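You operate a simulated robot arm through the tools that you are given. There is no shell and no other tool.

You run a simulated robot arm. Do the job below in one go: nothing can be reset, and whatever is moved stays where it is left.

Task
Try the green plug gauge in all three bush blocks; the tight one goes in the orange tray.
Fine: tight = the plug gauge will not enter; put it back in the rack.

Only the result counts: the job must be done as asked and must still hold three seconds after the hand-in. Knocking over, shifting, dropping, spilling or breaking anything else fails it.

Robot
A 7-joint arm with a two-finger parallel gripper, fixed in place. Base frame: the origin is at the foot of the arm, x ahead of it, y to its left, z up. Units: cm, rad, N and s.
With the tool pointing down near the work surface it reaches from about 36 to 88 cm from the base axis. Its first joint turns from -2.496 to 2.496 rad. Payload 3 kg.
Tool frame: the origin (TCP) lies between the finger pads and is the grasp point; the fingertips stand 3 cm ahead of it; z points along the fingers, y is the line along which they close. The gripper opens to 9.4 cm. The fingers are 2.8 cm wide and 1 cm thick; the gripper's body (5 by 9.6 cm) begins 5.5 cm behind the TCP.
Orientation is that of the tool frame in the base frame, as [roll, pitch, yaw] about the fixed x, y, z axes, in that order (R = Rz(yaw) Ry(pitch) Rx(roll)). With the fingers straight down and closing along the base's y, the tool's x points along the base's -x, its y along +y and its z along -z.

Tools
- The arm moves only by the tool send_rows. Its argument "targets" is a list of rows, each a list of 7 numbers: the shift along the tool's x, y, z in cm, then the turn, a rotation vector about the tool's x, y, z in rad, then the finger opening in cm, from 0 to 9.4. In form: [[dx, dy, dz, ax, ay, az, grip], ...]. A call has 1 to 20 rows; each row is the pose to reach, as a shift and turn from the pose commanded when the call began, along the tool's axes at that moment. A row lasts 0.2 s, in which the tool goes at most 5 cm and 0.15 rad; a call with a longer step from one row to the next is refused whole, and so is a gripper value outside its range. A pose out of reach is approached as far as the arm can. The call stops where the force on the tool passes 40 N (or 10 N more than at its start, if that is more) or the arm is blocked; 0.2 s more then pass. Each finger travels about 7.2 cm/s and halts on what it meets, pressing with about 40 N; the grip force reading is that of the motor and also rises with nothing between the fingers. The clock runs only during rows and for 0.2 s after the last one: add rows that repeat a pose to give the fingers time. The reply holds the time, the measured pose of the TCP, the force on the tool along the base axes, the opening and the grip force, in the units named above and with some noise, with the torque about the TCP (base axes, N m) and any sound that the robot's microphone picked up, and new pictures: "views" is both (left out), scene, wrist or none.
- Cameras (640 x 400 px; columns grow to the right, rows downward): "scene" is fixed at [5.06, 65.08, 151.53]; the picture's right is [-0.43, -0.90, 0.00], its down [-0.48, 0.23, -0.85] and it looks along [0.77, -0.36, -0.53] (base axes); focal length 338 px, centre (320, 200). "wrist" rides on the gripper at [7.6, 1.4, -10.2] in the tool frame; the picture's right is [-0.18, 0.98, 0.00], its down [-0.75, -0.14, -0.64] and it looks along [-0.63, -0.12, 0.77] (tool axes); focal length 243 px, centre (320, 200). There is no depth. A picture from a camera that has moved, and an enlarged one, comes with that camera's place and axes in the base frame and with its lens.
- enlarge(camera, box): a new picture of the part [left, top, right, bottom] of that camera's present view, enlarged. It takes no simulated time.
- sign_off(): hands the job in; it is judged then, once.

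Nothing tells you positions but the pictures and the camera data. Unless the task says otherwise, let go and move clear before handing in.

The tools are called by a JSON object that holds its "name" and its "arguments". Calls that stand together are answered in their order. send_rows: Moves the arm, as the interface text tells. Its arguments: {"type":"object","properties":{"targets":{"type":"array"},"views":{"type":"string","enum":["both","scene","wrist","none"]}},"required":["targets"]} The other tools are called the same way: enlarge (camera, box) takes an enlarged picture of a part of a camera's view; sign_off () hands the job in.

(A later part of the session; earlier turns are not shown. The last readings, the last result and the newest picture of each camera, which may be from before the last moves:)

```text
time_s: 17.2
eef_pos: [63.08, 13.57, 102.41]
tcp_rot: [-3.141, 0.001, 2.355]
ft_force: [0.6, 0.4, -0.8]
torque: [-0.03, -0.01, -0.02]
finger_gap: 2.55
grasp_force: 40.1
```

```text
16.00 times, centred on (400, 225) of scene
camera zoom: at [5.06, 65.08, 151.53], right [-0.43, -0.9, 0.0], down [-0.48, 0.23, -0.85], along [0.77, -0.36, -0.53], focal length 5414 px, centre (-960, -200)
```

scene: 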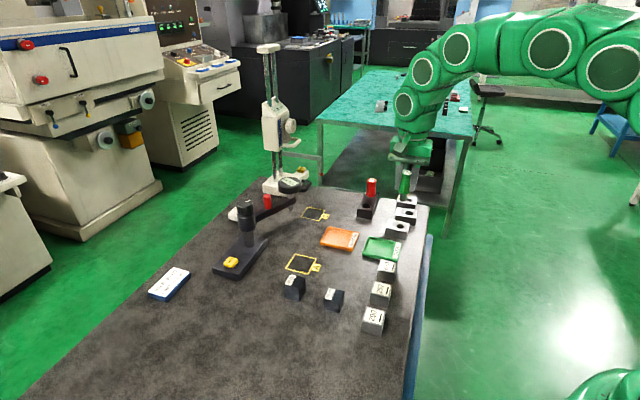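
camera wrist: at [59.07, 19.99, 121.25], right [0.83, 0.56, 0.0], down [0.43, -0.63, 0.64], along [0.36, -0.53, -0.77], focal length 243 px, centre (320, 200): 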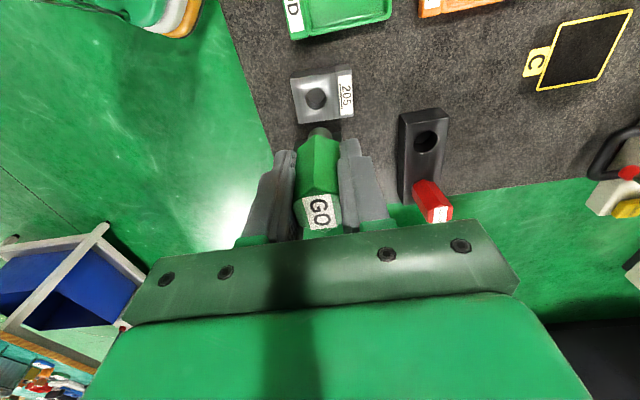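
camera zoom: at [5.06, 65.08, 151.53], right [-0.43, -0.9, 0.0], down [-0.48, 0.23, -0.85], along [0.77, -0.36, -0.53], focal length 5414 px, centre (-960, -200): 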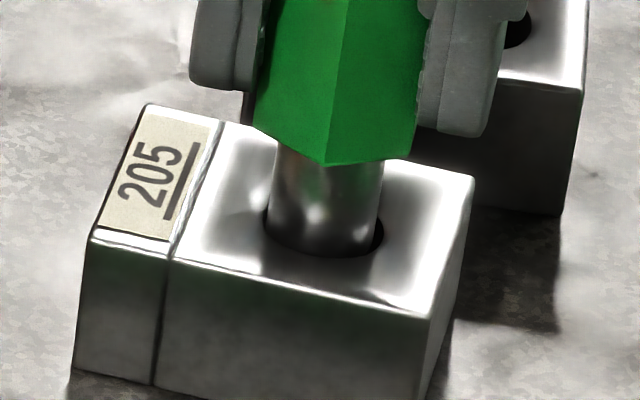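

{"name": "send_rows", "arguments": {"targets": [[-0.04, -0.02, 0.0, 0, 0, 0, 1], [-0.04, -0.02, 0.1, 0, 0, 0, 1], [-0.04, -0.02, 0.2, 0, 0, 0, 1], [-0.04, -0.02, 0.3, 0, 0, 0, 1], [-0.04, -0.02, 0.3, 0, 0, 0, 1]], "views": "none"}}

{"name": "enlarge", "arguments": {"camera": "wrist", "box": [296, 115, 344, 145]}}

{"name": "enlarge", "arguments": {"camera": "scene", "box": [390, 215, 410, 235]}}

```text
time_s: 18.4
eef_pos: [63.06, 13.49, 102.12]
tcp_rot: [3.139, 0.001, 2.356]
ft_force: [-0.3, 0.3, -1.7]
torque: [-0.02, 0.05, -0.01]
finger_gap: 2.51
grasp_force: 39.8
```

```text
13.33 times, centred on (320, 130) of wrist
camera zoom: at [58.74, 19.88, 112.37], right [0.83, 0.56, 0.0], down [0.43, -0.63, 0.64], along [0.36, -0.53, -0.77], focal length 3235 px, centre (320, 1133)
```

zoom: 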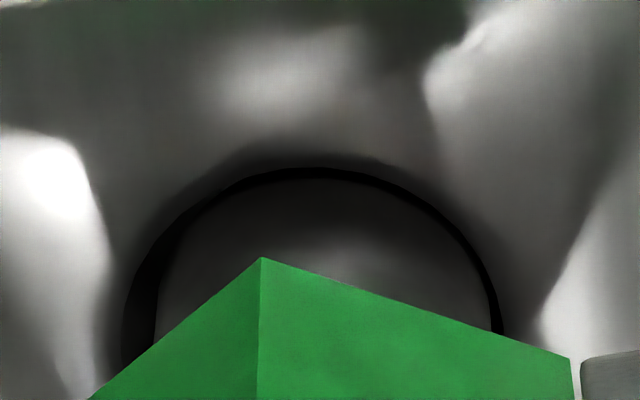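

```text
16.00 times, centred on (400, 225) of scene
camera zoom: at [5.06, 65.08, 151.53], right [-0.43, -0.9, 0.0], down [-0.48, 0.23, -0.85], along [0.77, -0.36, -0.53], focal length 5414 px, centre (-960, -200)
```

zoom: 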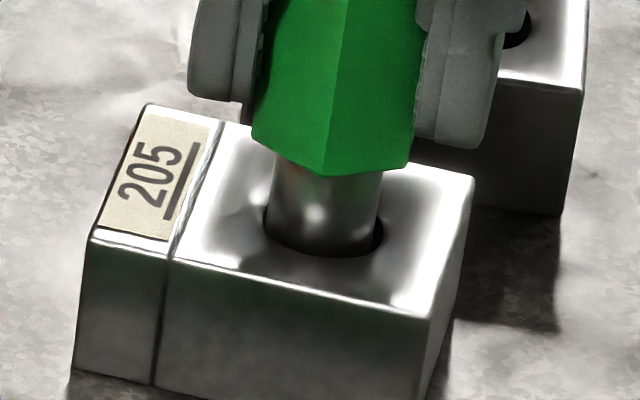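

{"name": "send_rows", "arguments": {"targets": [[0.0, -0.03, 0.0, 0, 0, 0, 1], [0.0, -0.03, 0.2, 0, 0, 0, 1], [0.0, -0.03, 0.4, 0, 0, 0, 1], [0.0, -0.03, 0.6, 0, 0, 0, 1], [0.0, -0.03, 0.8, 0, 0, 0, 1], [0.0, -0.03, 0.8, 0, 0, 0, 1]], "views": "none"}}

{"name": "enlarge", "arguments": {"camera": "wrist", "box": [280, 110, 360, 160]}}

{"name": "enlarge", "arguments": {"camera": "scene", "box": [385, 205, 415, 235]}}

```text
time_s: 19.8
eef_pos: [63.07, 13.36, 101.36]
tcp_rot: [3.141, -0.001, 2.357]
ft_force: [0.5, 1.0, -1.5]
torque: [0.03, -0.03, 0.04]
finger_gap: 2.56
grasp_force: 40.3
```

```text
8.00 times, centred on (320, 135) of wrist
camera zoom: at [58.7, 19.92, 111.57], right [0.83, 0.56, 0.0], down [0.43, -0.63, 0.64], along [0.36, -0.53, -0.77], focal length 1941 px, centre (320, 720)
```

zoom: 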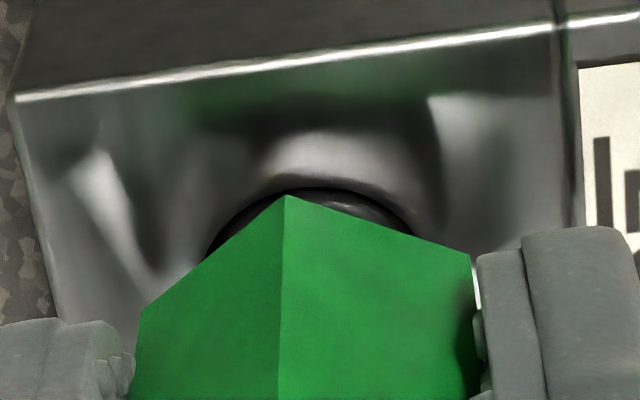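

```text
13.33 times, centred on (400, 220) of scene
camera zoom: at [5.06, 65.08, 151.53], right [-0.43, -0.9, 0.0], down [-0.48, 0.23, -0.85], along [0.77, -0.36, -0.53], focal length 4512 px, centre (-747, -67)
```

zoom: 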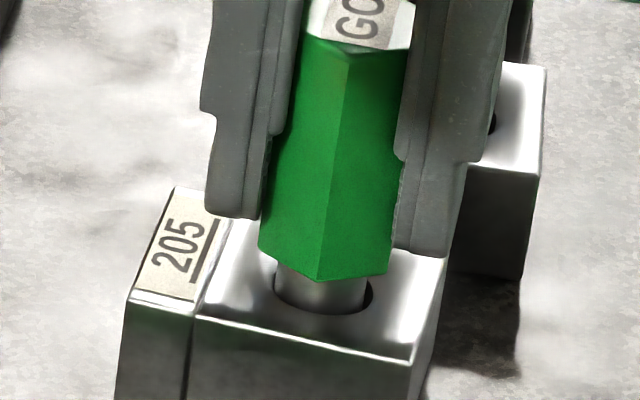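

The plug slid into 205 with no resistance (z 101.4, forces near zero), so 205 is not tight. I withdraw straight up and go on to 576.

{"name": "send_rows", "arguments": {"targets": [[0, 0, -0.5, 0, 0, 0, 1], [0, 0, -1.5, 0, 0, 0, 1], [0, 0, -3, 0, 0, 0, 1], [0, 0, -6, 0, 0, 0, 1], [-3.7, -0.7, -6, 0, 0, 0, 1], [-7.35, -1.38, -6, 0, 0, 0, 1], [-7.35, -1.38, -4.5, 0, 0, 0, 1], [-7.35, -1.38, -3.5, 0, 0, 0, 1], [-7.35, -1.38, -3.5, 0, 0, 0, 1]], "views": "scene"}}

{"name": "enlarge", "arguments": {"camera": "wrist", "box": [280, 90, 360, 140]}}

{"name": "enlarge", "arguments": {"camera": "scene", "box": [385, 190, 425, 230]}}

```text
time_s: 21.8
eef_pos: [67.23, 7.13, 104.66]
tcp_rot: [3.14, 0.0, 2.356]
ft_force: [-0.5, 0.5, -1.0]
torque: [0.0, 0.01, 0.01]
finger_gap: 2.53
grasp_force: 40.8
```

scene: 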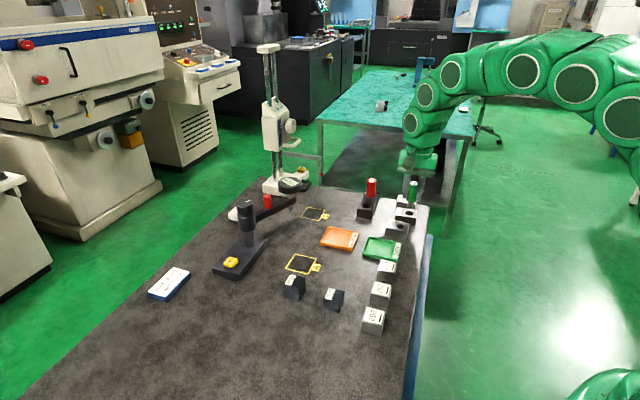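

```text
8.00 times, centred on (320, 115) of wrist
camera zoom: at [62.88, 13.62, 114.89], right [0.83, 0.56, 0.0], down [0.43, -0.63, 0.64], along [0.36, -0.53, -0.77], focal length 1941 px, centre (320, 880)
```

zoom: 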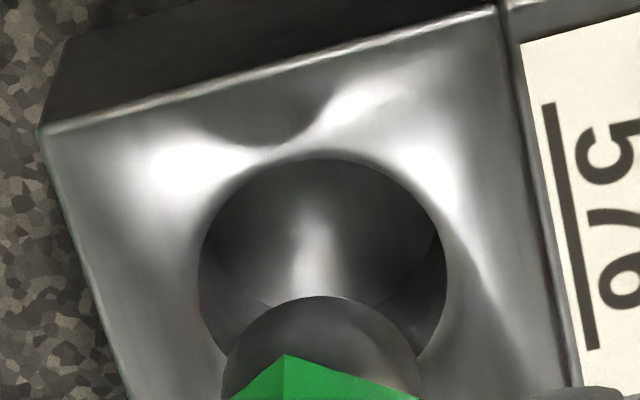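

```text
10.00 times, centred on (405, 210) of scene
camera zoom: at [5.06, 65.08, 151.53], right [-0.43, -0.9, 0.0], down [-0.48, 0.23, -0.85], along [0.77, -0.36, -0.53], focal length 3384 px, centre (-530, 100)
```

zoom: 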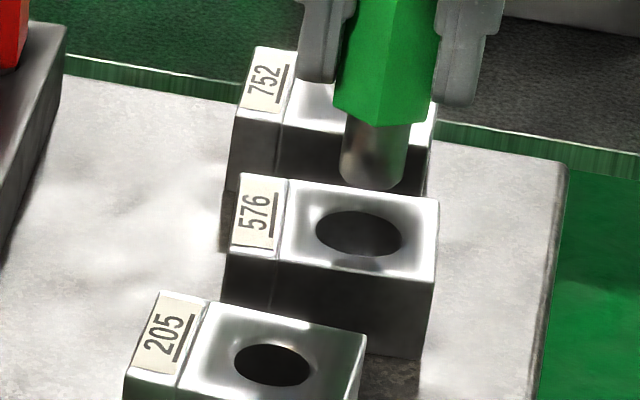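

{"name": "send_rows", "arguments": {"targets": [[0.1, 0.03, 0.8, 0, 0, 0, 1], [0.1, 0.03, 1.6, 0, 0, 0, 1], [0.1, 0.03, 2.0, 0, 0, 0, 1], [0.1, 0.03, 2.0, 0, 0, 0, 1]], "views": "none"}}

{"name": "enlarge", "arguments": {"camera": "wrist", "box": [280, 100, 360, 150]}}

{"name": "enlarge", "arguments": {"camera": "scene", "box": [390, 200, 420, 230]}}

```text
time_s: 22.8
eef_pos: [67.27, 7.33, 102.81]
tcp_rot: [3.142, 0.0, 2.357]
ft_force: [-1.3, 0.1, -1.1]
torque: [-0.03, -0.01, -0.01]
finger_gap: 2.55
grasp_force: 40.3
```

```text
8.00 times, centred on (320, 125) of wrist
camera zoom: at [62.87, 13.79, 113.0], right [0.83, 0.56, 0.0], down [0.43, -0.63, 0.64], along [0.36, -0.53, -0.77], focal length 1941 px, centre (320, 800)
```

zoom: 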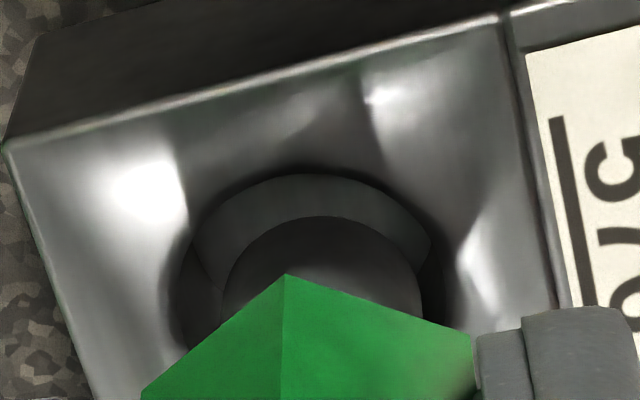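

```text
13.33 times, centred on (405, 215) of scene
camera zoom: at [5.06, 65.08, 151.53], right [-0.43, -0.9, 0.0], down [-0.48, 0.23, -0.85], along [0.77, -0.36, -0.53], focal length 4512 px, centre (-813, 0)
```

zoom: 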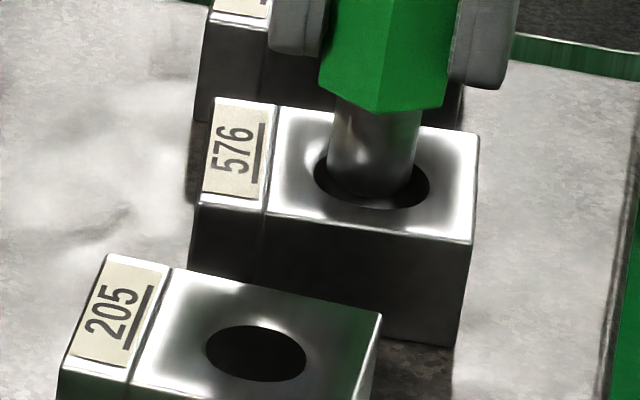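

{"name": "send_rows", "arguments": {"targets": [[-0.03, -0.04, 0.2, 0, 0, 0, 1], [-0.03, -0.04, 0.4, 0, 0, 0, 1], [-0.03, -0.04, 0.6, 0, 0, 0, 1], [-0.03, -0.04, 0.8, 0, 0, 0, 1], [-0.03, -0.04, 1.0, 0, 0, 0, 1], [-0.03, -0.04, 1.2, 0, 0, 0, 1], [-0.03, -0.04, 1.4, 0, 0, 0, 1], [-0.03, -0.04, 1.4, 0, 0, 0, 1]], "views": "none"}}

{"name": "enlarge", "arguments": {"camera": "wrist", "box": [280, 110, 360, 160]}}

{"name": "enlarge", "arguments": {"camera": "scene", "box": [390, 200, 420, 230]}}

```text
time_s: 24.6
eef_pos: [67.18, 7.34, 101.47]
tcp_rot: [-3.141, 0.001, 2.357]
ft_force: [0.3, -0.7, -1.6]
torque: [0.0, 0.02, 0.02]
finger_gap: 2.52
grasp_force: 39.7
```

```text
8.00 times, centred on (320, 135) of wrist
camera zoom: at [62.77, 13.74, 111.64], right [0.83, 0.56, 0.0], down [0.43, -0.63, 0.64], along [0.36, -0.53, -0.77], focal length 1941 px, centre (320, 720)
```

zoom: 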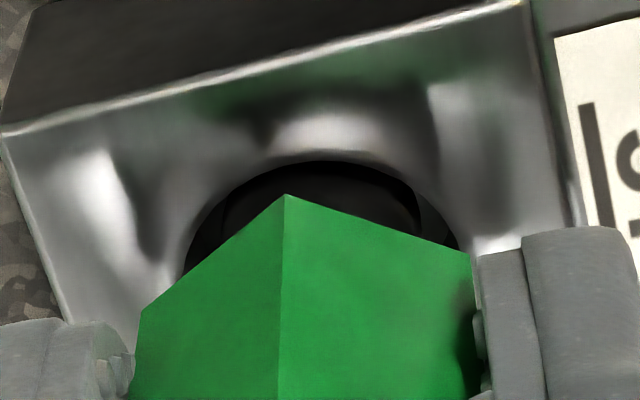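

```text
13.33 times, centred on (405, 215) of scene
camera zoom: at [5.06, 65.08, 151.53], right [-0.43, -0.9, 0.0], down [-0.48, 0.23, -0.85], along [0.77, -0.36, -0.53], focal length 4512 px, centre (-813, 0)
```

zoom: 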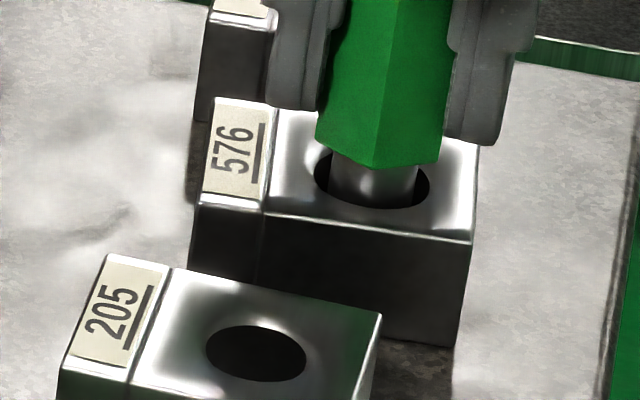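

576 also admits the plug freely. I withdraw and move on to 752, which should be the tight one.

{"name": "send_rows", "arguments": {"targets": [[0, 0, -0.5, 0, 0, 0, 1], [0, 0, -1.5, 0, 0, 0, 1], [0, 0, -3, 0, 0, 0, 1], [0, 0, -6, 0, 0, 0, 1], [-3.6, 0.35, -6, 0, 0, 0, 1], [-7.2, 0.7, -6, 0, 0, 0, 1], [-7.2, 0.7, -4.5, 0, 0, 0, 1], [-7.2, 0.7, -3.5, 0, 0, 0, 1], [-7.2, 0.7, -3.5, 0, 0, 0, 1]], "views": "scene"}}

{"name": "enlarge", "arguments": {"camera": "wrist", "box": [280, 90, 360, 140]}}

{"name": "enlarge", "arguments": {"camera": "scene", "box": [390, 180, 430, 220]}}

```text
time_s: 26.6
eef_pos: [72.97, 2.63, 104.79]
tcp_rot: [-3.141, 0.0, 2.356]
ft_force: [0.4, -0.2, -0.3]
torque: [0.02, -0.01, -0.01]
finger_gap: 2.54
grasp_force: 40.0
```

scene: 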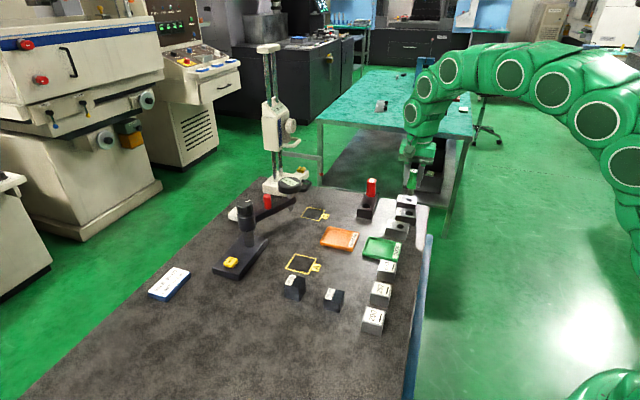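

```text
8.00 times, centred on (320, 115) of wrist
camera zoom: at [68.54, 9.14, 115.09], right [0.83, 0.56, 0.0], down [0.43, -0.63, 0.64], along [0.36, -0.53, -0.77], focal length 1941 px, centre (320, 880)
```

zoom: 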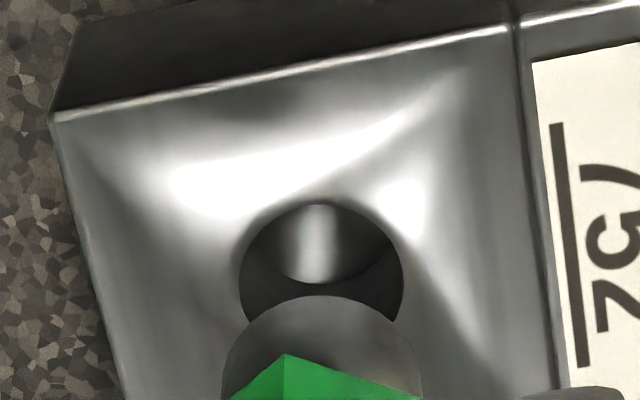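

```text
10.00 times, centred on (410, 200) of scene
camera zoom: at [5.06, 65.08, 151.53], right [-0.43, -0.9, 0.0], down [-0.48, 0.23, -0.85], along [0.77, -0.36, -0.53], focal length 3384 px, centre (-580, 200)
```

zoom: 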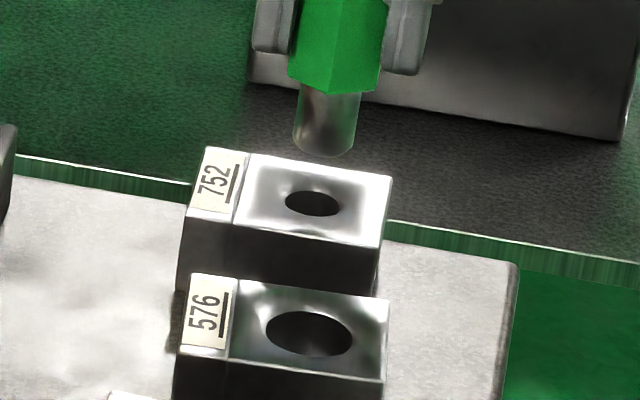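

{"name": "send_rows", "arguments": {"targets": [[0, 0, 0.8, 0, 0, 0, 1], [0, 0, 1.6, 0, 0, 0, 1], [0, 0, 2.1, 0, 0, 0, 1], [0, 0, 2.1, 0, 0, 0, 1]], "views": "none"}}

{"name": "enlarge", "arguments": {"camera": "wrist", "box": [280, 100, 360, 150]}}

{"name": "enlarge", "arguments": {"camera": "scene", "box": [395, 185, 425, 215]}}

```text
time_s: 27.6
eef_pos: [72.73, 2.69, 102.78]
tcp_rot: [-3.139, 0.0, 2.356]
ft_force: [0.4, -0.1, -0.8]
torque: [0.01, 0.01, -0.01]
finger_gap: 2.55
grasp_force: 40.2
```

```text
8.00 times, centred on (320, 125) of wrist
camera zoom: at [68.46, 9.13, 113.05], right [0.83, 0.56, 0.0], down [0.43, -0.63, 0.64], along [0.36, -0.53, -0.77], focal length 1941 px, centre (320, 800)
```

zoom: 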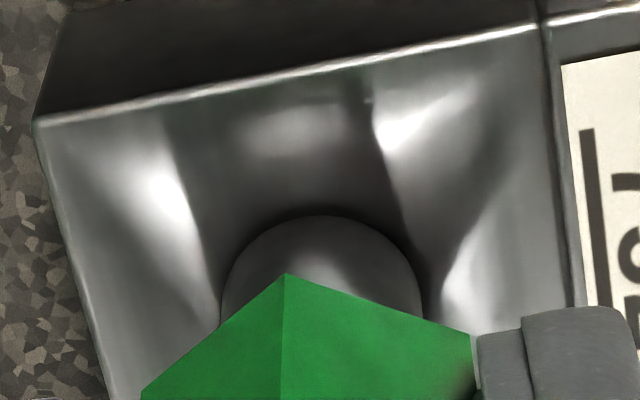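

```text
13.33 times, centred on (410, 200) of scene
camera zoom: at [5.06, 65.08, 151.53], right [-0.43, -0.9, 0.0], down [-0.48, 0.23, -0.85], along [0.77, -0.36, -0.53], focal length 4512 px, centre (-880, 200)
```

zoom: 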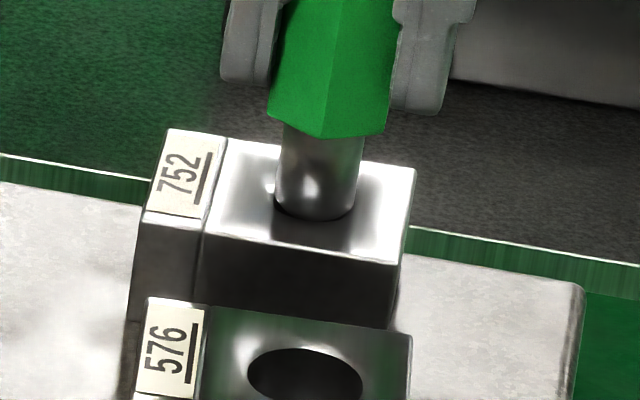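

{"name": "send_rows", "arguments": {"targets": [[0, 0, 0.1, 0, 0, 0, 1], [0, 0, 0.2, 0, 0, 0, 1]], "views": "none"}}

```text
time_s: 28.2
eef_pos: [72.77, 2.71, 102.7]
tcp_rot: [-3.142, 0.003, 2.356]
ft_force: [2.8, -2.5, 4.7]
torque: [-0.14, -0.17, 0.0]
finger_gap: 2.52
grasp_force: 40.2
```

{"name": "send_rows", "arguments": {"targets": [[0, 0, 0.05, 0, 0, 0, 1], [0, 0, 0.1, 0, 0, 0, 1]], "views": "none"}}

{"name": "enlarge", "arguments": {"camera": "scene", "box": [395, 185, 425, 215]}}

```text
time_s: 28.8
eef_pos: [72.93, 2.72, 102.64]
tcp_rot: [3.141, 0.001, 2.357]
ft_force: [8.6, -6.0, 22.6]
torque: [-0.21, -0.36, 0.01]
finger_gap: 2.54
grasp_force: 40.1
```

```text
13.33 times, centred on (410, 200) of scene
camera zoom: at [5.06, 65.08, 151.53], right [-0.43, -0.9, 0.0], down [-0.48, 0.23, -0.85], along [0.77, -0.36, -0.53], focal length 4512 px, centre (-880, 200)
```

zoom: 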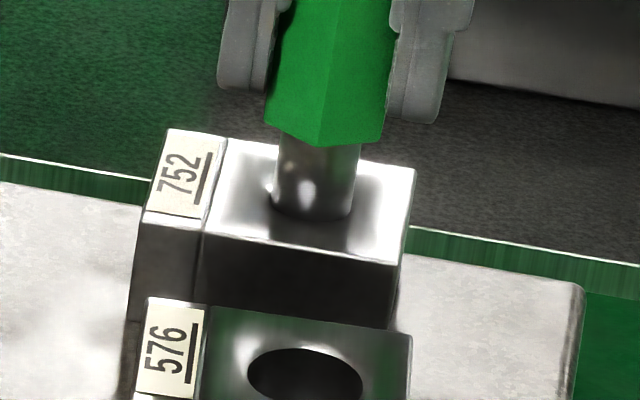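

752 refuses the plug at 22 N of push, with no entry, so 752 is the tight block. I lift off and take the gauge back over its rack hole.

{"name": "send_rows", "arguments": {"targets": [[0, 0, -0.3, 0, 0, 0, 1], [0, 0, -1.5, 0, 0, 0, 1], [0, 0, -4, 0, 0, 0, 1], [0, 0, -8.4, 0, 0, 0, 1], [2.5, 3.6, -8.4, 0, 0, 0, 1], [5, 7.2, -8.4, 0, 0, 0, 1], [7.5, 10.8, -8.4, 0, 0, 0, 1], [7.98, 11.5, -8.4, 0, 0, 0, 1], [7.98, 11.5, -4.5, 0, 0, 0, 1], [7.98, 11.5, -1.4, 0, 0, 0, 1], [7.98, 11.5, -1.4, 0, 0, 0, 1], [7.98, 11.5, -1.4, 0, 0, 0, 1]], "views": "both"}}

{"name": "enlarge", "arguments": {"camera": "wrist", "box": [280, 90, 360, 140]}}

{"name": "enlarge", "arguments": {"camera": "scene", "box": [350, 180, 390, 220]}}

```text
time_s: 31.4
eef_pos: [75.35, 16.43, 103.77]
tcp_rot: [3.141, 0.001, 2.356]
ft_force: [0.8, 0.2, -0.5]
torque: [0.04, 0.02, 0.02]
finger_gap: 2.53
grasp_force: 40.1
camera wrist: at [70.92, 22.84, 113.96], right [0.83, 0.56, 0.0], down [0.43, -0.63, 0.64], along [0.36, -0.53, -0.77], focal length 243 px, centre (320, 200)
```

scene: 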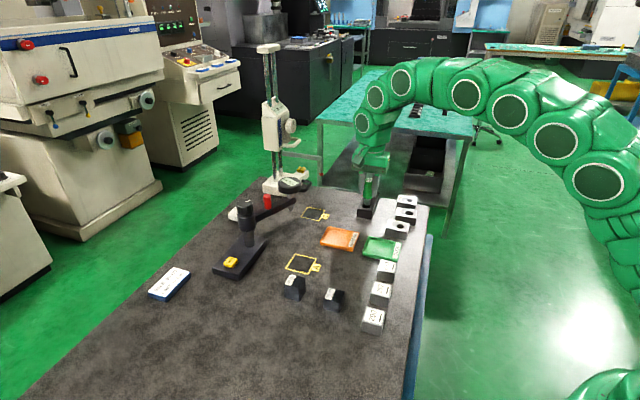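
wrist: 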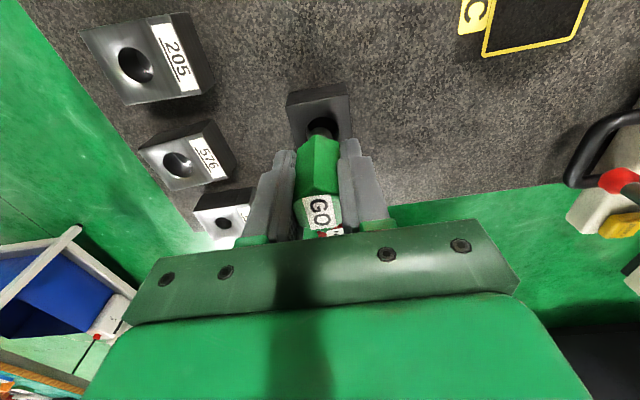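

```text
8.00 times, centred on (320, 115) of wrist
camera zoom: at [70.92, 22.84, 113.96], right [0.83, 0.56, 0.0], down [0.43, -0.63, 0.64], along [0.36, -0.53, -0.77], focal length 1941 px, centre (320, 880)
```

zoom: 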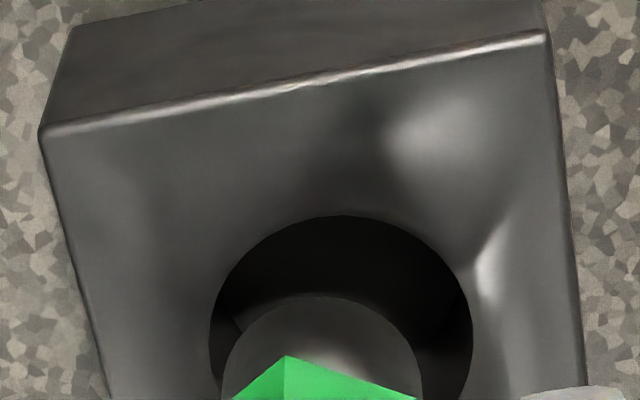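

```text
10.00 times, centred on (370, 200) of scene
camera zoom: at [5.06, 65.08, 151.53], right [-0.43, -0.9, 0.0], down [-0.48, 0.23, -0.85], along [0.77, -0.36, -0.53], focal length 3384 px, centre (-180, 200)
```

zoom: 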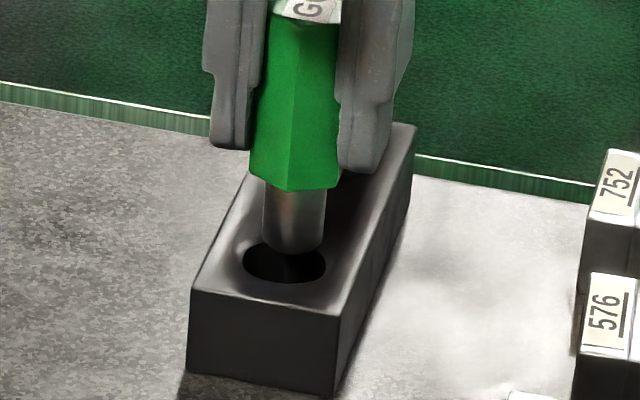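

{"name": "send_rows", "arguments": {"targets": [[0.08, 0.15, 0, 0, 0, 0, 1], [0.08, 0.15, 0.4, 0, 0, 0, 1], [0.08, 0.15, 0.8, 0, 0, 0, 1], [0.08, 0.15, 1.0, 0, 0, 0, 1], [0.08, 0.15, 1.0, 0, 0, 0, 1]], "views": "none"}}

{"name": "enlarge", "arguments": {"camera": "wrist", "box": [280, 100, 360, 150]}}

{"name": "enlarge", "arguments": {"camera": "scene", "box": [350, 180, 390, 220]}}

```text
time_s: 32.6
eef_pos: [75.3, 16.63, 103.0]
tcp_rot: [3.142, 0.001, 2.355]
ft_force: [-0.3, -0.3, -1.5]
torque: [-0.02, 0.01, -0.01]
finger_gap: 2.54
grasp_force: 40.1
```

```text
8.00 times, centred on (320, 125) of wrist
camera zoom: at [70.91, 23.05, 113.12], right [0.83, 0.56, 0.0], down [0.43, -0.63, 0.64], along [0.36, -0.53, -0.77], focal length 1941 px, centre (320, 800)
```

zoom: 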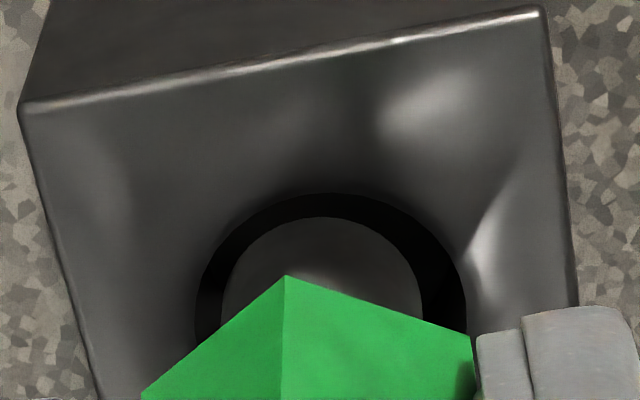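

```text
10.00 times, centred on (370, 200) of scene
camera zoom: at [5.06, 65.08, 151.53], right [-0.43, -0.9, 0.0], down [-0.48, 0.23, -0.85], along [0.77, -0.36, -0.53], focal length 3384 px, centre (-180, 200)
```

zoom: 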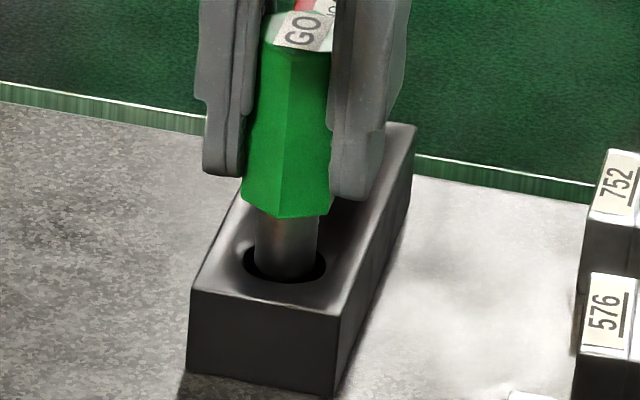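

{"name": "send_rows", "arguments": {"targets": [[-0.04, 0.02, 0.4, 0, 0, 0, 1], [-0.04, 0.02, 0.8, 0, 0, 0, 1], [-0.04, 0.02, 1.2, 0, 0, 0, 1], [-0.04, 0.02, 1.5, 0, 0, 0, 1], [-0.04, 0.02, 1.7, 0, 0, 0, 1], [-0.04, 0.02, 1.7, 0, 0, 0, 1]], "views": "none"}}

{"name": "enlarge", "arguments": {"camera": "wrist", "box": [280, 100, 360, 150]}}

{"name": "enlarge", "arguments": {"camera": "scene", "box": [350, 180, 390, 220]}}

```text
time_s: 34.0
eef_pos: [75.33, 16.62, 101.08]
tcp_rot: [-3.141, 0.001, 2.356]
ft_force: [0.0, 0.3, -1.4]
torque: [0.01, 0.01, -0.01]
finger_gap: 2.56
grasp_force: 40.0
```

```text
8.00 times, centred on (320, 125) of wrist
camera zoom: at [71.0, 23.09, 111.45], right [0.83, 0.56, 0.0], down [0.43, -0.63, 0.64], along [0.36, -0.53, -0.77], focal length 1941 px, centre (320, 800)
```

zoom: 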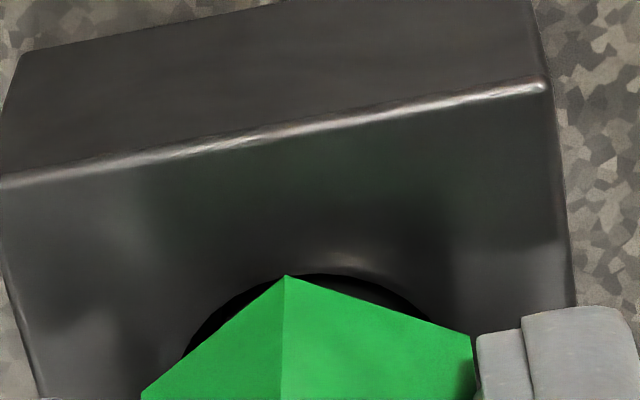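

```text
10.00 times, centred on (370, 200) of scene
camera zoom: at [5.06, 65.08, 151.53], right [-0.43, -0.9, 0.0], down [-0.48, 0.23, -0.85], along [0.77, -0.36, -0.53], focal length 3384 px, centre (-180, 200)
```

zoom: 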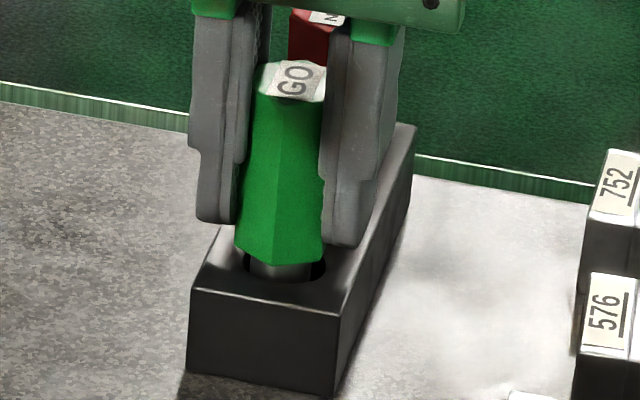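

{"name": "send_rows", "arguments": {"targets": [[0, 0, 0.15, 0, 0, 0, 1], [0, 0, 0.25, 0, 0, 0, 1], [0, 0, 0.25, 0, 0, 0, 1]], "views": "none"}}

{"name": "enlarge", "arguments": {"camera": "scene", "box": [350, 180, 390, 220]}}

```text
time_s: 34.8
eef_pos: [75.39, 16.61, 101.01]
tcp_rot: [-3.141, 0.001, 2.356]
ft_force: [-0.3, -0.2, -1.2]
torque: [-0.01, -0.02, -0.01]
finger_gap: 2.56
grasp_force: 39.8
```

```text
10.00 times, centred on (370, 200) of scene
camera zoom: at [5.06, 65.08, 151.53], right [-0.43, -0.9, 0.0], down [-0.48, 0.23, -0.85], along [0.77, -0.36, -0.53], focal length 3384 px, centre (-180, 200)
```

zoom: 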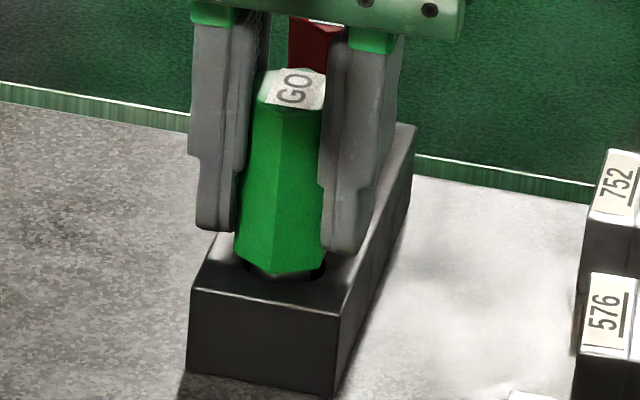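

{"name": "send_rows", "arguments": {"targets": [[0, 0, 0.1, 0, 0, 0, 1], [0, 0, 0.1, 0, 0, 0, 1]], "views": "none"}}

```text
time_s: 35.4
eef_pos: [75.41, 16.65, 100.9]
tcp_rot: [3.138, 0.0, 2.355]
ft_force: [-2.0, -1.3, 10.0]
torque: [-0.04, 0.07, 0.02]
finger_gap: 2.56
grasp_force: 40.1
```

{"name": "send_rows", "arguments": {"targets": [[0, 0, -0.06, 0, 0, 0, 1], [0, 0, -0.06, 0, 0, 0, 3.2], [0, 0, -0.06, 0, 0, 0, 5], [0, 0, -0.06, 0, 0, 0, 8], [0, 0, -0.06, 0, 0, 0, 8], [0, 0, -2, 0, 0, 0, 8], [0, 0, -5, 0, 0, 0, 8], [0, 0, -9, 0, 0, 0, 8], [0, 0, -9, 0, 0, 0, 8]]}}

{"name": "enlarge", "arguments": {"camera": "scene", "box": [350, 170, 430, 240]}}

{"name": "enlarge", "arguments": {"camera": "wrist", "box": [140, 60, 400, 220]}}

```text
time_s: 37.4
eef_pos: [75.42, 16.64, 109.95]
tcp_rot: [-3.142, -0.001, 2.356]
ft_force: [-0.7, 0.2, -0.6]
torque: [0.01, 0.01, 0.02]
finger_gap: 8.01
grasp_force: 0.1
camera wrist: at [71.02, 23.07, 120.25], right [0.83, 0.56, 0.0], down [0.43, -0.63, 0.64], along [0.36, -0.53, -0.77], focal length 243 px, centre (320, 200)
```

scene: 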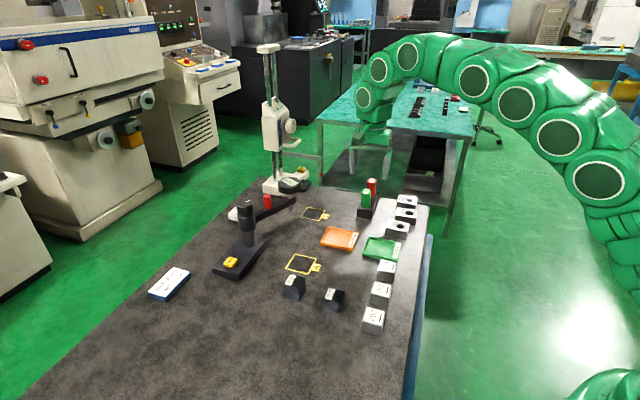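
wrist: 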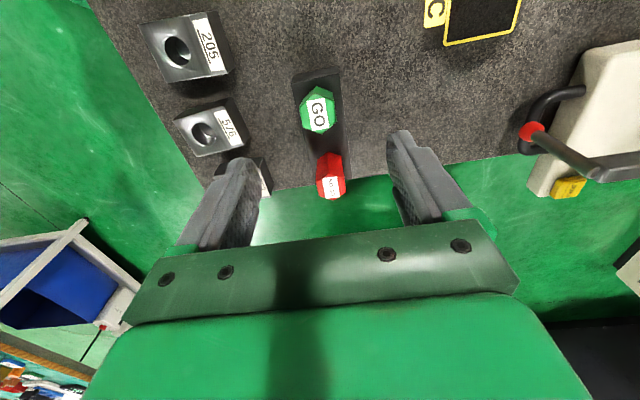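

```text
5.71 times, centred on (390, 205) of scene
camera zoom: at [5.06, 65.08, 151.53], right [-0.43, -0.9, 0.0], down [-0.48, 0.23, -0.85], along [0.77, -0.36, -0.53], focal length 1934 px, centre (-80, 171)
```

zoom: 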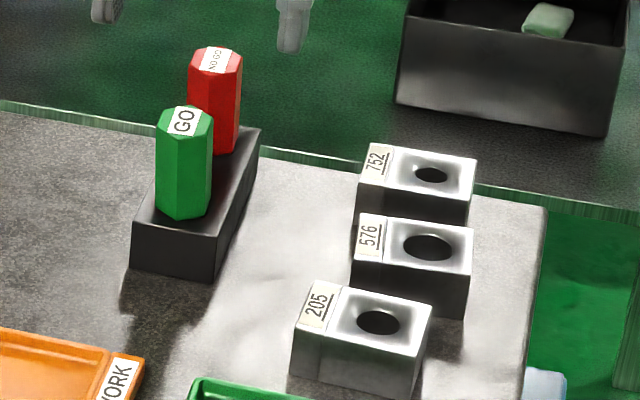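

```text
2.46 times, centred on (270, 140) of wrist
camera zoom: at [71.02, 23.07, 120.25], right [0.83, 0.56, 0.0], down [0.43, -0.63, 0.64], along [0.36, -0.53, -0.77], focal length 597 px, centre (443, 348)
```

zoom: 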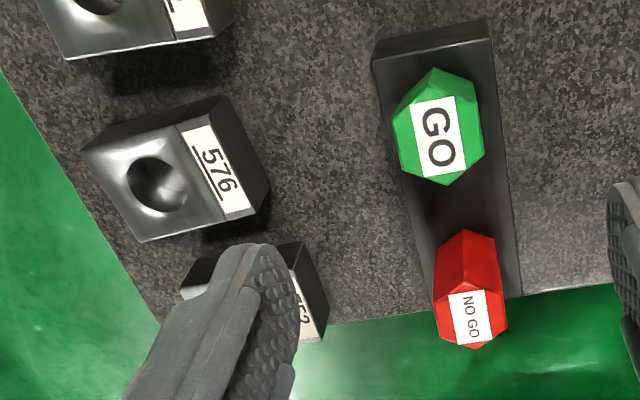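

{"name": "enlarge", "arguments": {"camera": "scene", "box": [300, 160, 460, 260]}}

{"name": "enlarge", "arguments": {"camera": "scene", "box": [355, 170, 385, 220]}}

{"name": "enlarge", "arguments": {"camera": "wrist", "box": [280, 60, 360, 210]}}

```text
4.00 times, centred on (380, 210) of scene
camera zoom: at [5.06, 65.08, 151.53], right [-0.43, -0.9, 0.0], down [-0.48, 0.23, -0.85], along [0.77, -0.36, -0.53], focal length 1354 px, centre (80, 160)
```

zoom: 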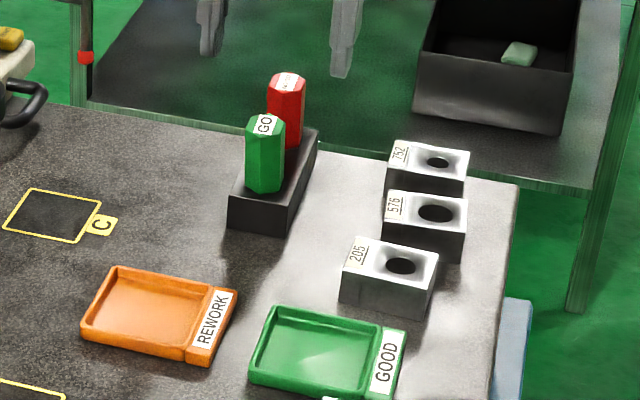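

```text
8.00 times, centred on (370, 195) of scene
camera zoom: at [5.06, 65.08, 151.53], right [-0.43, -0.9, 0.0], down [-0.48, 0.23, -0.85], along [0.77, -0.36, -0.53], focal length 2707 px, centre (-80, 240)
```

zoom: 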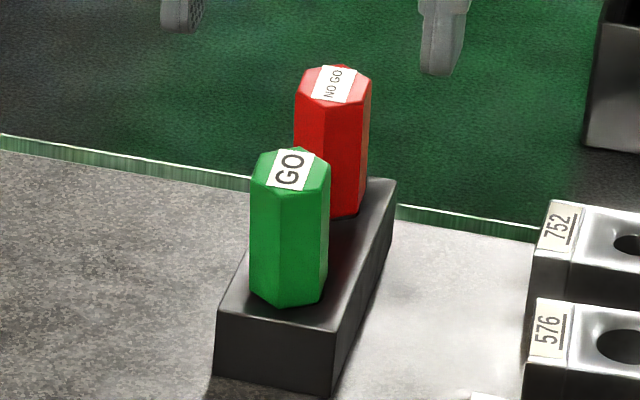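

```text
2.67 times, centred on (320, 135) of wrist
camera zoom: at [71.02, 23.07, 120.25], right [0.83, 0.56, 0.0], down [0.43, -0.63, 0.64], along [0.36, -0.53, -0.77], focal length 647 px, centre (320, 373)
```

zoom: 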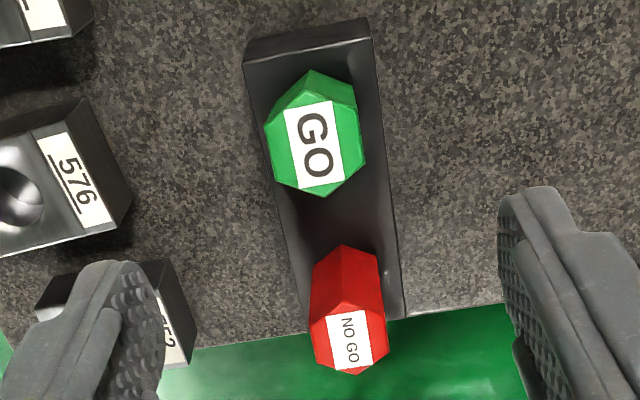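

{"name": "enlarge", "arguments": {"camera": "scene", "box": [358, 175, 382, 199]}}

{"name": "enlarge", "arguments": {"camera": "scene", "box": [352, 195, 382, 225]}}

{"name": "enlarge", "arguments": {"camera": "wrist", "box": [290, 60, 350, 120]}}

{"name": "enlarge", "arguments": {"camera": "wrist", "box": [300, 140, 360, 210]}}

```text
16.00 times, centred on (370, 187) of scene
camera zoom: at [5.06, 65.08, 151.53], right [-0.43, -0.9, 0.0], down [-0.48, 0.23, -0.85], along [0.77, -0.36, -0.53], focal length 5414 px, centre (-480, 408)
```

zoom: 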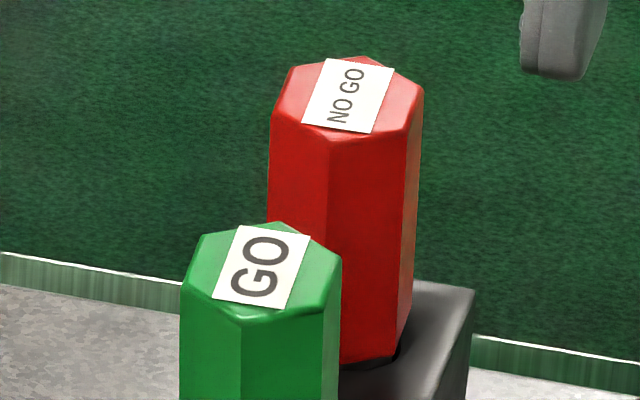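

```text
13.33 times, centred on (367, 210) of scene
camera zoom: at [5.06, 65.08, 151.53], right [-0.43, -0.9, 0.0], down [-0.48, 0.23, -0.85], along [0.77, -0.36, -0.53], focal length 4512 px, centre (-307, 67)
```

zoom: 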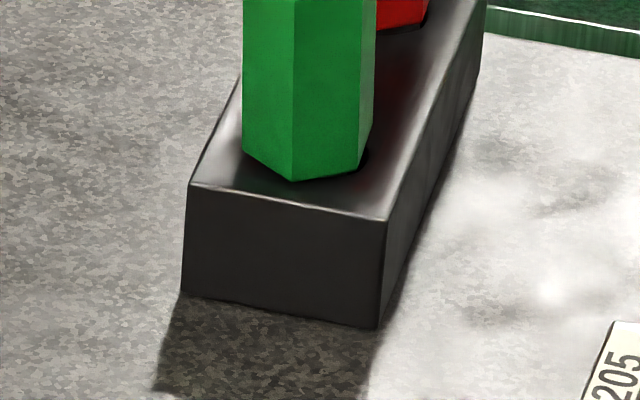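

```text
6.67 times, centred on (320, 90) of wrist
camera zoom: at [71.02, 23.07, 120.25], right [0.83, 0.56, 0.0], down [0.43, -0.63, 0.64], along [0.36, -0.53, -0.77], focal length 1618 px, centre (320, 933)
```

zoom: 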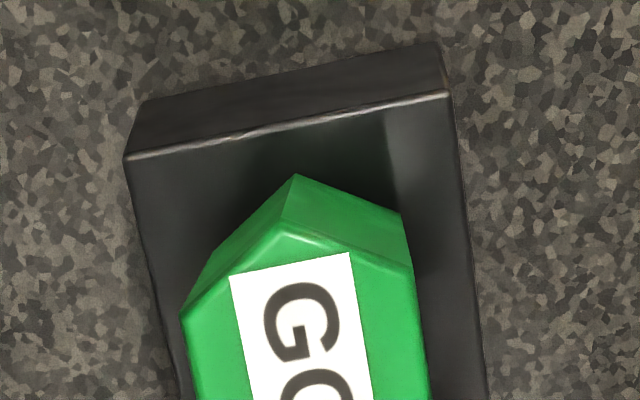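

```text
5.71 times, centred on (330, 175) of wrist
camera zoom: at [71.02, 23.07, 120.25], right [0.83, 0.56, 0.0], down [0.43, -0.63, 0.64], along [0.36, -0.53, -0.77], focal length 1386 px, centre (263, 343)
```

zoom: 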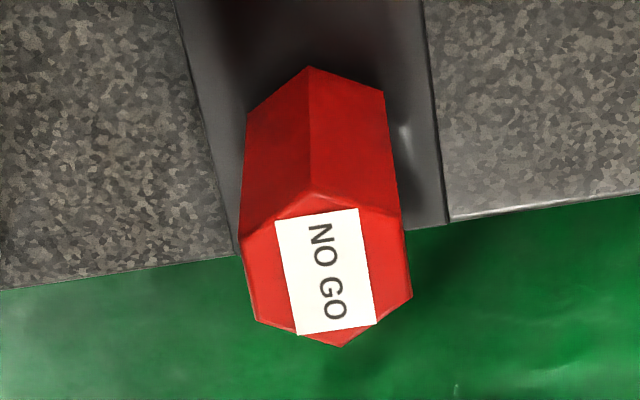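

The green gauge is back in its rack hole (resting loosely in it, as the red one does). Next I go over block 752, fingers open, to line up a grasp across its length.

{"name": "send_rows", "arguments": {"targets": [[-2.5, -3.5, 0, 0, 0, 0, 9.4], [-5, -7, 0, 0, 0, 0, 9.4], [-7.5, -10.5, 0, 0, 0, 0, 9.4], [-8.0, -11.0, 0, 0, 0, 0, 9.4], [-8.0, -11.0, 4, 0, 0, 0, 9.4], [-8.0, -11.0, 4, 0, 0, 0, 9.4]]}}

{"name": "enlarge", "arguments": {"camera": "wrist", "box": [240, 80, 400, 180]}}

{"name": "enlarge", "arguments": {"camera": "scene", "box": [350, 170, 430, 240]}}

{"name": "enlarge", "arguments": {"camera": "scene", "box": [310, 215, 370, 260]}}

```text
time_s: 38.8
eef_pos: [73.49, 3.16, 105.84]
tcp_rot: [3.142, 0.0, 2.355]
ft_force: [-0.2, -0.2, 0.1]
torque: [-0.03, -0.03, 0.02]
finger_gap: 9.39
grasp_force: 0.1
camera wrist: at [69.03, 9.59, 116.1], right [0.83, 0.56, 0.0], down [0.43, -0.63, 0.64], along [0.36, -0.53, -0.77], focal length 243 px, centre (320, 200)
```

scene: 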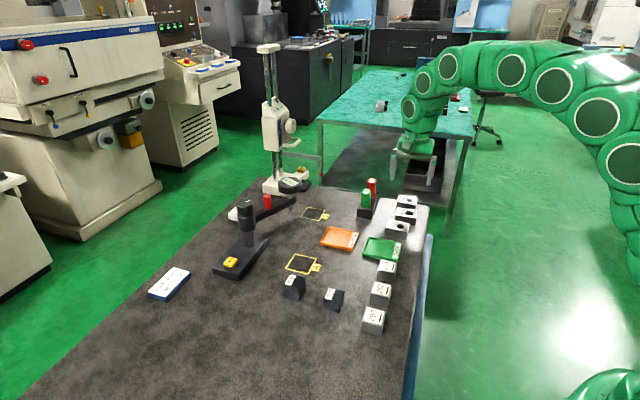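
wrist: 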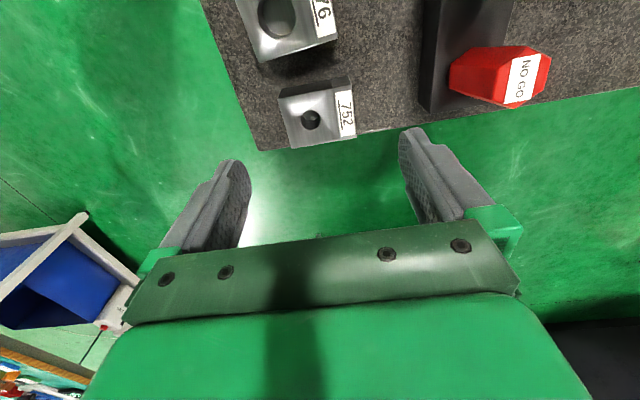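

```text
4.00 times, centred on (320, 130) of wrist
camera zoom: at [69.03, 9.59, 116.1], right [0.83, 0.56, 0.0], down [0.43, -0.63, 0.64], along [0.36, -0.53, -0.77], focal length 970 px, centre (320, 480)
```

zoom: 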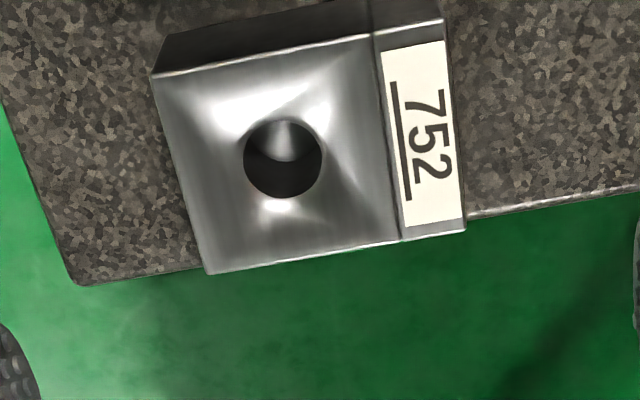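

```text
5.71 times, centred on (390, 205) of scene
camera zoom: at [5.06, 65.08, 151.53], right [-0.43, -0.9, 0.0], down [-0.48, 0.23, -0.85], along [0.77, -0.36, -0.53], focal length 1934 px, centre (-80, 171)
```

zoom: 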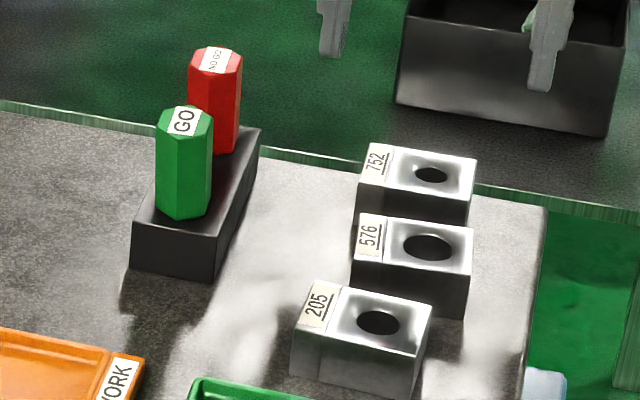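

```text
8.89 times, centred on (340, 238) of scene
camera zoom: at [5.06, 65.08, 151.53], right [-0.43, -0.9, 0.0], down [-0.48, 0.23, -0.85], along [0.77, -0.36, -0.53], focal length 3008 px, centre (142, -133)
```

zoom: 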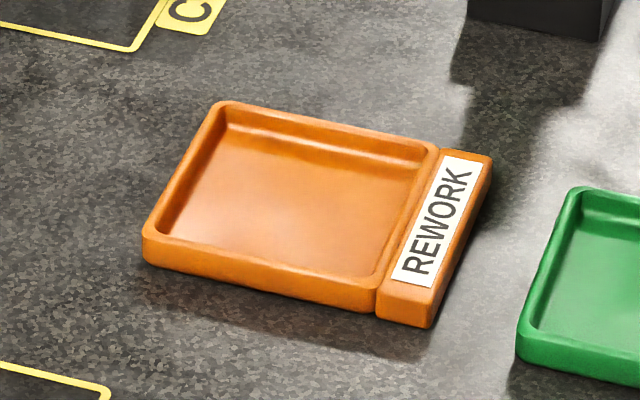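

{"name": "send_rows", "arguments": {"targets": [[0.02, -0.06, 2.5, 0, 0, 0, 9.4], [0.02, -0.06, 5, 0, 0, 0, 9.4], [0.02, -0.06, 6.5, 0, 0, 0, 9.4], [0.02, -0.06, 7.5, 0, 0, 0, 9.4], [0.02, -0.06, 7.5, 0, 0, 0, 9.4]], "views": "wrist"}}

{"name": "enlarge", "arguments": {"camera": "scene", "box": [385, 175, 435, 225]}}

```text
time_s: 40.0
eef_pos: [73.48, 3.1, 98.35]
tcp_rot: [-3.141, -0.001, 2.356]
ft_force: [-0.2, -0.8, 0.3]
torque: [-0.03, 0.01, 0.0]
finger_gap: 9.39
grasp_force: 0.1
camera wrist: at [68.96, 9.54, 108.55], right [0.83, 0.56, 0.0], down [0.43, -0.63, 0.64], along [0.36, -0.53, -0.77], focal length 243 px, centre (320, 200)
```

wrist: 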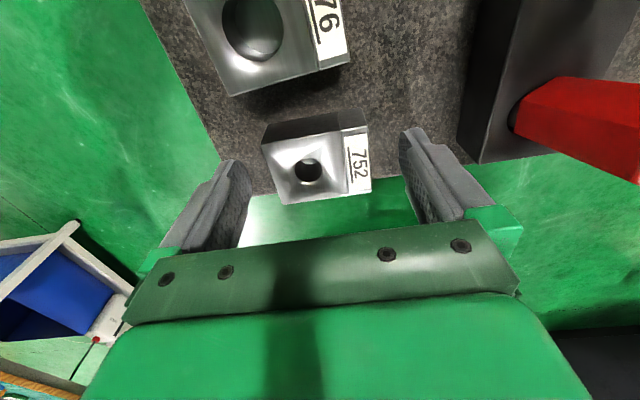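

```text
8.00 times, centred on (410, 200) of scene
camera zoom: at [5.06, 65.08, 151.53], right [-0.43, -0.9, 0.0], down [-0.48, 0.23, -0.85], along [0.77, -0.36, -0.53], focal length 2707 px, centre (-400, 200)
```

zoom: 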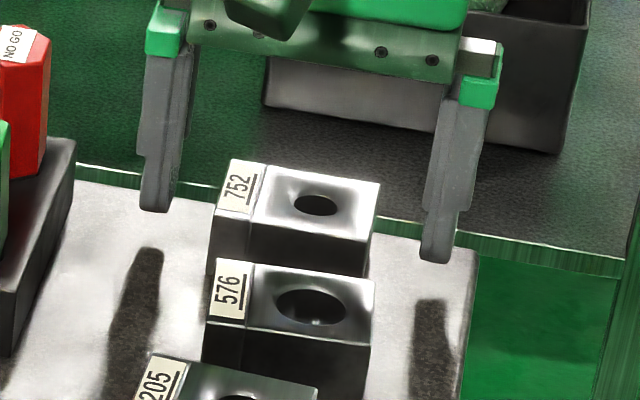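

{"name": "send_rows", "arguments": {"targets": [[0, 0, -0.15, 0, 0, 0, 8], [0, 0, -0.15, 0, 0, 0, 6.5], [0, 0, -0.15, 0, 0, 0, 5], [0, 0, -0.15, 0, 0, 0, 4], [0, 0, -0.15, 0, 0, 0, 4]], "views": "wrist"}}

{"name": "enlarge", "arguments": {"camera": "scene", "box": [385, 175, 435, 225]}}

```text
time_s: 41.2
eef_pos: [73.13, 3.16, 98.44]
tcp_rot: [3.141, 0.0, 2.357]
ft_force: [0.4, 1.2, 0.1]
torque: [0.05, -0.03, 0.02]
finger_gap: 5.74
grasp_force: 40.3
camera wrist: at [68.91, 9.58, 108.72], right [0.83, 0.56, 0.0], down [0.43, -0.63, 0.64], along [0.36, -0.53, -0.77], focal length 243 px, centre (320, 200)
```

wrist: 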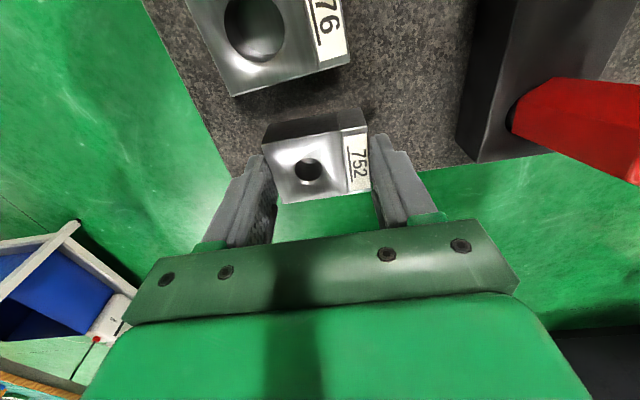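

```text
8.00 times, centred on (410, 200) of scene
camera zoom: at [5.06, 65.08, 151.53], right [-0.43, -0.9, 0.0], down [-0.48, 0.23, -0.85], along [0.77, -0.36, -0.53], focal length 2707 px, centre (-400, 200)
```

zoom: 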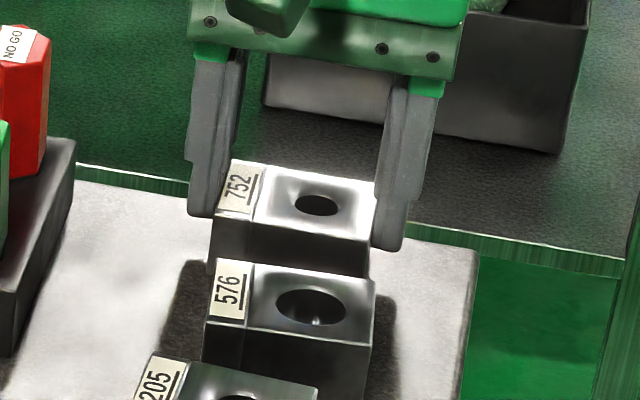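

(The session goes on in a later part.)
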